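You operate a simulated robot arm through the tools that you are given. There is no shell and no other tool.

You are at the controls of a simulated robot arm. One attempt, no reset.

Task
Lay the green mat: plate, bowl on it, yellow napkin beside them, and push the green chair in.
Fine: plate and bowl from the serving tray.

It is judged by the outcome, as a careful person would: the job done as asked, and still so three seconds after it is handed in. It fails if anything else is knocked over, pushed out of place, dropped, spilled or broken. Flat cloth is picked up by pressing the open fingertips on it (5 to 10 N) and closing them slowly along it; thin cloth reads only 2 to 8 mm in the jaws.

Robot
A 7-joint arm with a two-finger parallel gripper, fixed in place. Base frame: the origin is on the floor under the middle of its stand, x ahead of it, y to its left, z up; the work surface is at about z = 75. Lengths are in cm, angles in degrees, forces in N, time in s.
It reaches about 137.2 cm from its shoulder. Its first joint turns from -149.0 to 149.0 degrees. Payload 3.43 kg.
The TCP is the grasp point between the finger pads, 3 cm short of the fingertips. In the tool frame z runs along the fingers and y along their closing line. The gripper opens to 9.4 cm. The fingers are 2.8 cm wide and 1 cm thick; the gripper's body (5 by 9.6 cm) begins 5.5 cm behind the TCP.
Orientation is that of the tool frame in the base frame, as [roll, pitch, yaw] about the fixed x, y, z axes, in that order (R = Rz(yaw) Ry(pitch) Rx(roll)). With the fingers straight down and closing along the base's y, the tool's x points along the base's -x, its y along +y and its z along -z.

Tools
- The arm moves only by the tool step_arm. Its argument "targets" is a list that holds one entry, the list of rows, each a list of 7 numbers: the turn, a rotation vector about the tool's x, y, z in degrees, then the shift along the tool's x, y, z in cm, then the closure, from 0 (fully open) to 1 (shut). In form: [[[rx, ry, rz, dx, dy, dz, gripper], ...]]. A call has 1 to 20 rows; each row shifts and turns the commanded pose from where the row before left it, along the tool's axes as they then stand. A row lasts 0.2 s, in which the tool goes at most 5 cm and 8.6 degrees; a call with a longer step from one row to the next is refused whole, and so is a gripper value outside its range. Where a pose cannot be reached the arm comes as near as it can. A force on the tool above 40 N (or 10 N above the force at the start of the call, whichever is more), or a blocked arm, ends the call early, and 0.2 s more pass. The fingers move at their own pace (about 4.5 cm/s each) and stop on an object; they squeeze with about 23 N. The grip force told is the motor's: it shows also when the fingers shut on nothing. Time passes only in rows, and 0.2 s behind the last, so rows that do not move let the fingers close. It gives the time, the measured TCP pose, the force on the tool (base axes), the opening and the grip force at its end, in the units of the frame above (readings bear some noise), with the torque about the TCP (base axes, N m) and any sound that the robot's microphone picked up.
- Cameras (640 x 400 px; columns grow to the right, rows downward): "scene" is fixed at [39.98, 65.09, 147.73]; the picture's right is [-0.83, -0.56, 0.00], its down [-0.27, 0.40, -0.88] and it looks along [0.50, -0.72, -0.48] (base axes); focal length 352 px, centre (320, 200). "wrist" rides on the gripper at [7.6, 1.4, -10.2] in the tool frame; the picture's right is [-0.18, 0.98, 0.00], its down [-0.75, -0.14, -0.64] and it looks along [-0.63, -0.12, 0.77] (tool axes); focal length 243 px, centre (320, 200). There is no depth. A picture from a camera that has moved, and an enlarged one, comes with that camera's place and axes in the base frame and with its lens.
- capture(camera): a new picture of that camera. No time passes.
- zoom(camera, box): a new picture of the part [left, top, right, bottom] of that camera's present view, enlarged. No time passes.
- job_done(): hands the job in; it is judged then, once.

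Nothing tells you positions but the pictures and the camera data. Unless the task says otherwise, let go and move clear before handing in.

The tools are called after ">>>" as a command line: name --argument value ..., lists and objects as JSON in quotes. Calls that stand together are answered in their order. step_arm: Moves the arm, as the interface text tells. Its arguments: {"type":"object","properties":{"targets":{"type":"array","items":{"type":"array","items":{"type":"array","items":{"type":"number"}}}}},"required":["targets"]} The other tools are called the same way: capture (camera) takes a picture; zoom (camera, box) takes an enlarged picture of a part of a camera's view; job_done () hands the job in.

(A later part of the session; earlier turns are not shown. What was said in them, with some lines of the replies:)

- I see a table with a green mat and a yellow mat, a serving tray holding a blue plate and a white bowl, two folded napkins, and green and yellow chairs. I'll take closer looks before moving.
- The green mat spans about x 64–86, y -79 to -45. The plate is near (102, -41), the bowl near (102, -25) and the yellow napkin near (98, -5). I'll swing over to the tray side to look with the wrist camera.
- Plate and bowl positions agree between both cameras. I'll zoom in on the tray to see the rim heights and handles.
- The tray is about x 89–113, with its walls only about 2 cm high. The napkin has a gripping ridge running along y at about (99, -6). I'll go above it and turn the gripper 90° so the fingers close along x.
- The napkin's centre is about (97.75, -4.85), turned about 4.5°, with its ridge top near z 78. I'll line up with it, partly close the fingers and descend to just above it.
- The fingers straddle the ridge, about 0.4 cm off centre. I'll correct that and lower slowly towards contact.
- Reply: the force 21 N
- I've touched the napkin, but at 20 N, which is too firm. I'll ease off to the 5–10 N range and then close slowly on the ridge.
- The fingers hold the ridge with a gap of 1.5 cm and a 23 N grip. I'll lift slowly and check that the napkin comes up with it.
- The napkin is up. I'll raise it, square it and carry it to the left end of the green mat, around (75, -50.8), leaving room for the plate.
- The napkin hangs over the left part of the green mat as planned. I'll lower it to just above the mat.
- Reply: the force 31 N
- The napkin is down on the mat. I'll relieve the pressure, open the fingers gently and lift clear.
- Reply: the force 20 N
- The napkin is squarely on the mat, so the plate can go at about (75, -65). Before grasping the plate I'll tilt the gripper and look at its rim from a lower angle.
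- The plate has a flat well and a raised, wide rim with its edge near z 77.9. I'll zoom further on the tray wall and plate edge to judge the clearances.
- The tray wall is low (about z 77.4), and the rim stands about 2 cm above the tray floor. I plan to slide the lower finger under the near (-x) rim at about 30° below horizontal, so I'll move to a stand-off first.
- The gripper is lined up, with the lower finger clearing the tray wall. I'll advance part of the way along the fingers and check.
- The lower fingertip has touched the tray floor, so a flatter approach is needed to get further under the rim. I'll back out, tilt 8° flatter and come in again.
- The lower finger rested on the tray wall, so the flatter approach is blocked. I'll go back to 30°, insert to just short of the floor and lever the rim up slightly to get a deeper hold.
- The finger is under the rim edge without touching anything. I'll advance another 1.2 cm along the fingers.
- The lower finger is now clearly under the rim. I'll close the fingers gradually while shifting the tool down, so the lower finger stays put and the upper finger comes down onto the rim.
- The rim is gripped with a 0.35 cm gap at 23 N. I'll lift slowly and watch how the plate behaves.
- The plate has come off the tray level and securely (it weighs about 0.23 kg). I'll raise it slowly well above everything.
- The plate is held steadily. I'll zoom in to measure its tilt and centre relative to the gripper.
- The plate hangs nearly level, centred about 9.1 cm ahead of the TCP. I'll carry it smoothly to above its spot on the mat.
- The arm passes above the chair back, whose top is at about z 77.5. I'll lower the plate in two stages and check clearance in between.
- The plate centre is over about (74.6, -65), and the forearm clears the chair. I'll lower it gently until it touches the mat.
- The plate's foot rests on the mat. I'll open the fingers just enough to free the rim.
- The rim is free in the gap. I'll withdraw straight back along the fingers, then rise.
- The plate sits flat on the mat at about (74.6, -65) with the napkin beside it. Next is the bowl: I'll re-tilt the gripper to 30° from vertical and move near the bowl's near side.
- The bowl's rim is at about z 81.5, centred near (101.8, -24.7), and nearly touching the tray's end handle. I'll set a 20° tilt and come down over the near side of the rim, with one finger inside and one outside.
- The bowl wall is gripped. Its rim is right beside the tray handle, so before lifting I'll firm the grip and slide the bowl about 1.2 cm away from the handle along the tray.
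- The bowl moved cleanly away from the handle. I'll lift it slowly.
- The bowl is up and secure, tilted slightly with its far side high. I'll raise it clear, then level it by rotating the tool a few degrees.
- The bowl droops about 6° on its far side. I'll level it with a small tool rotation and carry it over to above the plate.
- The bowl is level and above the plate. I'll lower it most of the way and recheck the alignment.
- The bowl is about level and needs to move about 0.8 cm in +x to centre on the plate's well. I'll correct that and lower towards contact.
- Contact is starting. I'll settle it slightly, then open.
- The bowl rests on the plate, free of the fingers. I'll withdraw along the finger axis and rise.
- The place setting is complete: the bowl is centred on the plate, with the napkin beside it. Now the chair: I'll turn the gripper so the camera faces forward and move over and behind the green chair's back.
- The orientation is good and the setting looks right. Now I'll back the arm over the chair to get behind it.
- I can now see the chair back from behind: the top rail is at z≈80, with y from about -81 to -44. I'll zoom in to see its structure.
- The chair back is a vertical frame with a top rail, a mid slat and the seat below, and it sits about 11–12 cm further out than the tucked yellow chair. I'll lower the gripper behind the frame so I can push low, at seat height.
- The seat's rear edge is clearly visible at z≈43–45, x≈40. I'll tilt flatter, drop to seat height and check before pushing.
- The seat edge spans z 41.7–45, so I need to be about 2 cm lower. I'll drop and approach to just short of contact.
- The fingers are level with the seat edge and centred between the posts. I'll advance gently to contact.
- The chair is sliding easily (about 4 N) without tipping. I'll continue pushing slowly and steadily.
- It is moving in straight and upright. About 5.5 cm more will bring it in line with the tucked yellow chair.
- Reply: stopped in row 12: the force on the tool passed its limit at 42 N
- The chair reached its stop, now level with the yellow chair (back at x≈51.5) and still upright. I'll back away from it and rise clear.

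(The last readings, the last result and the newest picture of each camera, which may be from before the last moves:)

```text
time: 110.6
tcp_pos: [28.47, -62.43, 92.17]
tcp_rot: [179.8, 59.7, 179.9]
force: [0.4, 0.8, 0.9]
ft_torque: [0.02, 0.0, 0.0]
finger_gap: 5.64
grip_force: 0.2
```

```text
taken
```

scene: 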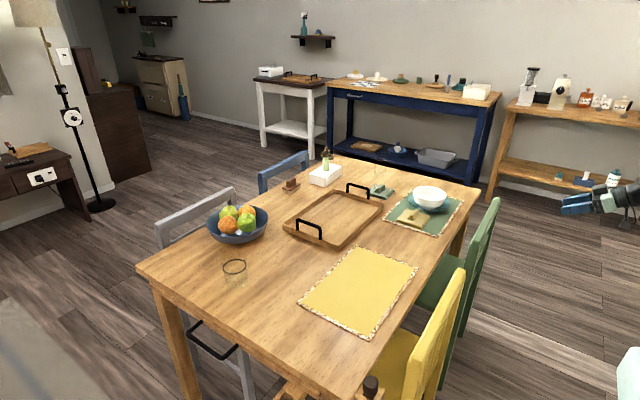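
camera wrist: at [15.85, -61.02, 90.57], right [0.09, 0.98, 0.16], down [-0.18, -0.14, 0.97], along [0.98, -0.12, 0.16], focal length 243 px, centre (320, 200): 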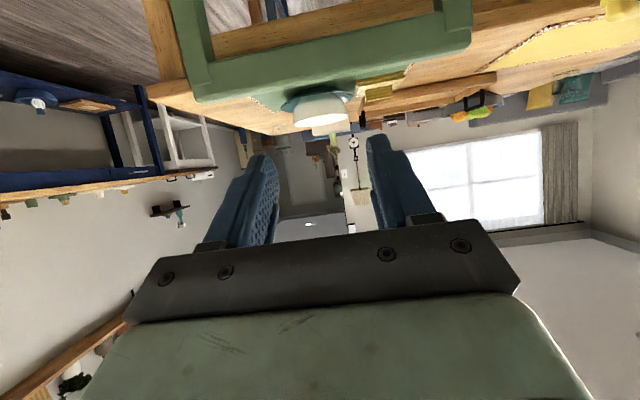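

>>> zoom --camera "scene" --box '[370, 160, 490, 246]'

>>> zoom --camera "scene" --box '[360, 170, 560, 400]'

>>> zoom --camera "scene" --box '[180, 140, 400, 278]'

```text
4.65 times, centred on (430, 203) of scene
camera zoom: at [39.98, 65.09, 147.73], right [-0.83, -0.56, 0.0], down [-0.27, 0.4, -0.88], along [0.5, -0.72, -0.48], focal length 1637 px, centre (-192, 186)
```

zoom: 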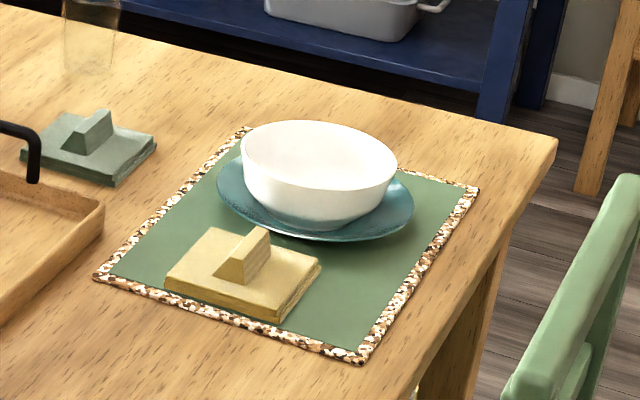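

```text
1.74 times, centred on (460, 285) of scene
camera zoom: at [39.98, 65.09, 147.73], right [-0.83, -0.56, 0.0], down [-0.27, 0.4, -0.88], along [0.5, -0.72, -0.48], focal length 612 px, centre (76, 52)
```

zoom: 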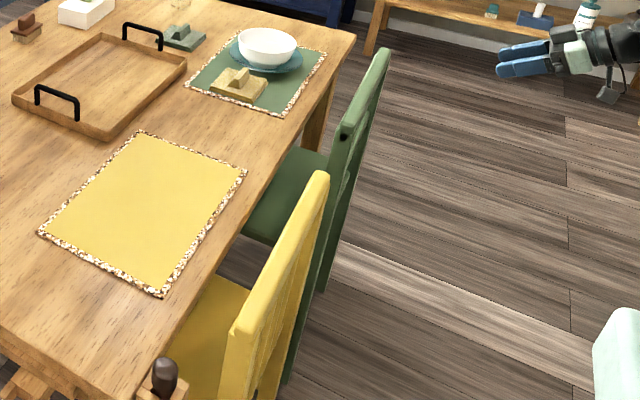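

```text
2.90 times, centred on (290, 209) of scene
camera zoom: at [39.98, 65.09, 147.73], right [-0.83, -0.56, 0.0], down [-0.27, 0.4, -0.88], along [0.5, -0.72, -0.48], focal length 1020 px, centre (407, 174)
```

zoom: 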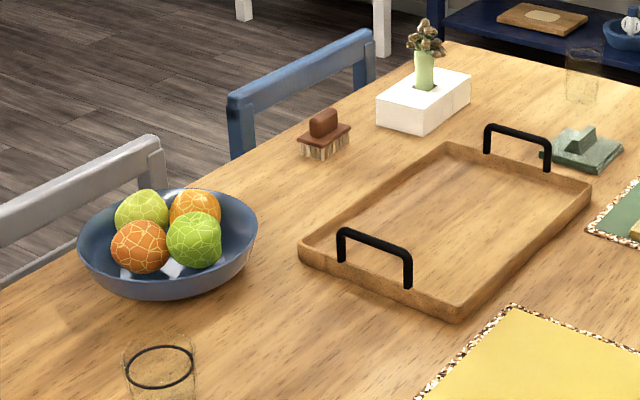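

The final check shows the bowl on the plate on the green mat, the yellow napkin beside them, and the green chair in line with the tucked yellow one. Nothing else has moved and the arm is clear, so I'm handing in.

>>> job_done

```text
The job is handed in.
```

The green mat is laid and I've handed the job in; I don't have the verdict yet. In the last pictures before handing in:

- **Plate and bowl:** both came from the serving tray. The plate sits flat on the green mat with the bowl on it. The plate is about 3 cm to the right of the mat's centre as seen from the green chair, so that the napkin fits on the mat too.
- **Napkin:** the yellow napkin lies square on the mat, about 1 cm to the left of the plate.
- **Green chair:** I pushed it in about 11–12 cm until it met a stop, and its back is now in line with the yellow chair's. The push peaked at 42 N when it reached the stop. The chair stayed upright and straight.

Nothing else was knocked over or moved. The tray is where it was, and the green napkin, glasses and fruit bowl look undisturbed. The gripper is empty and clear of the table.
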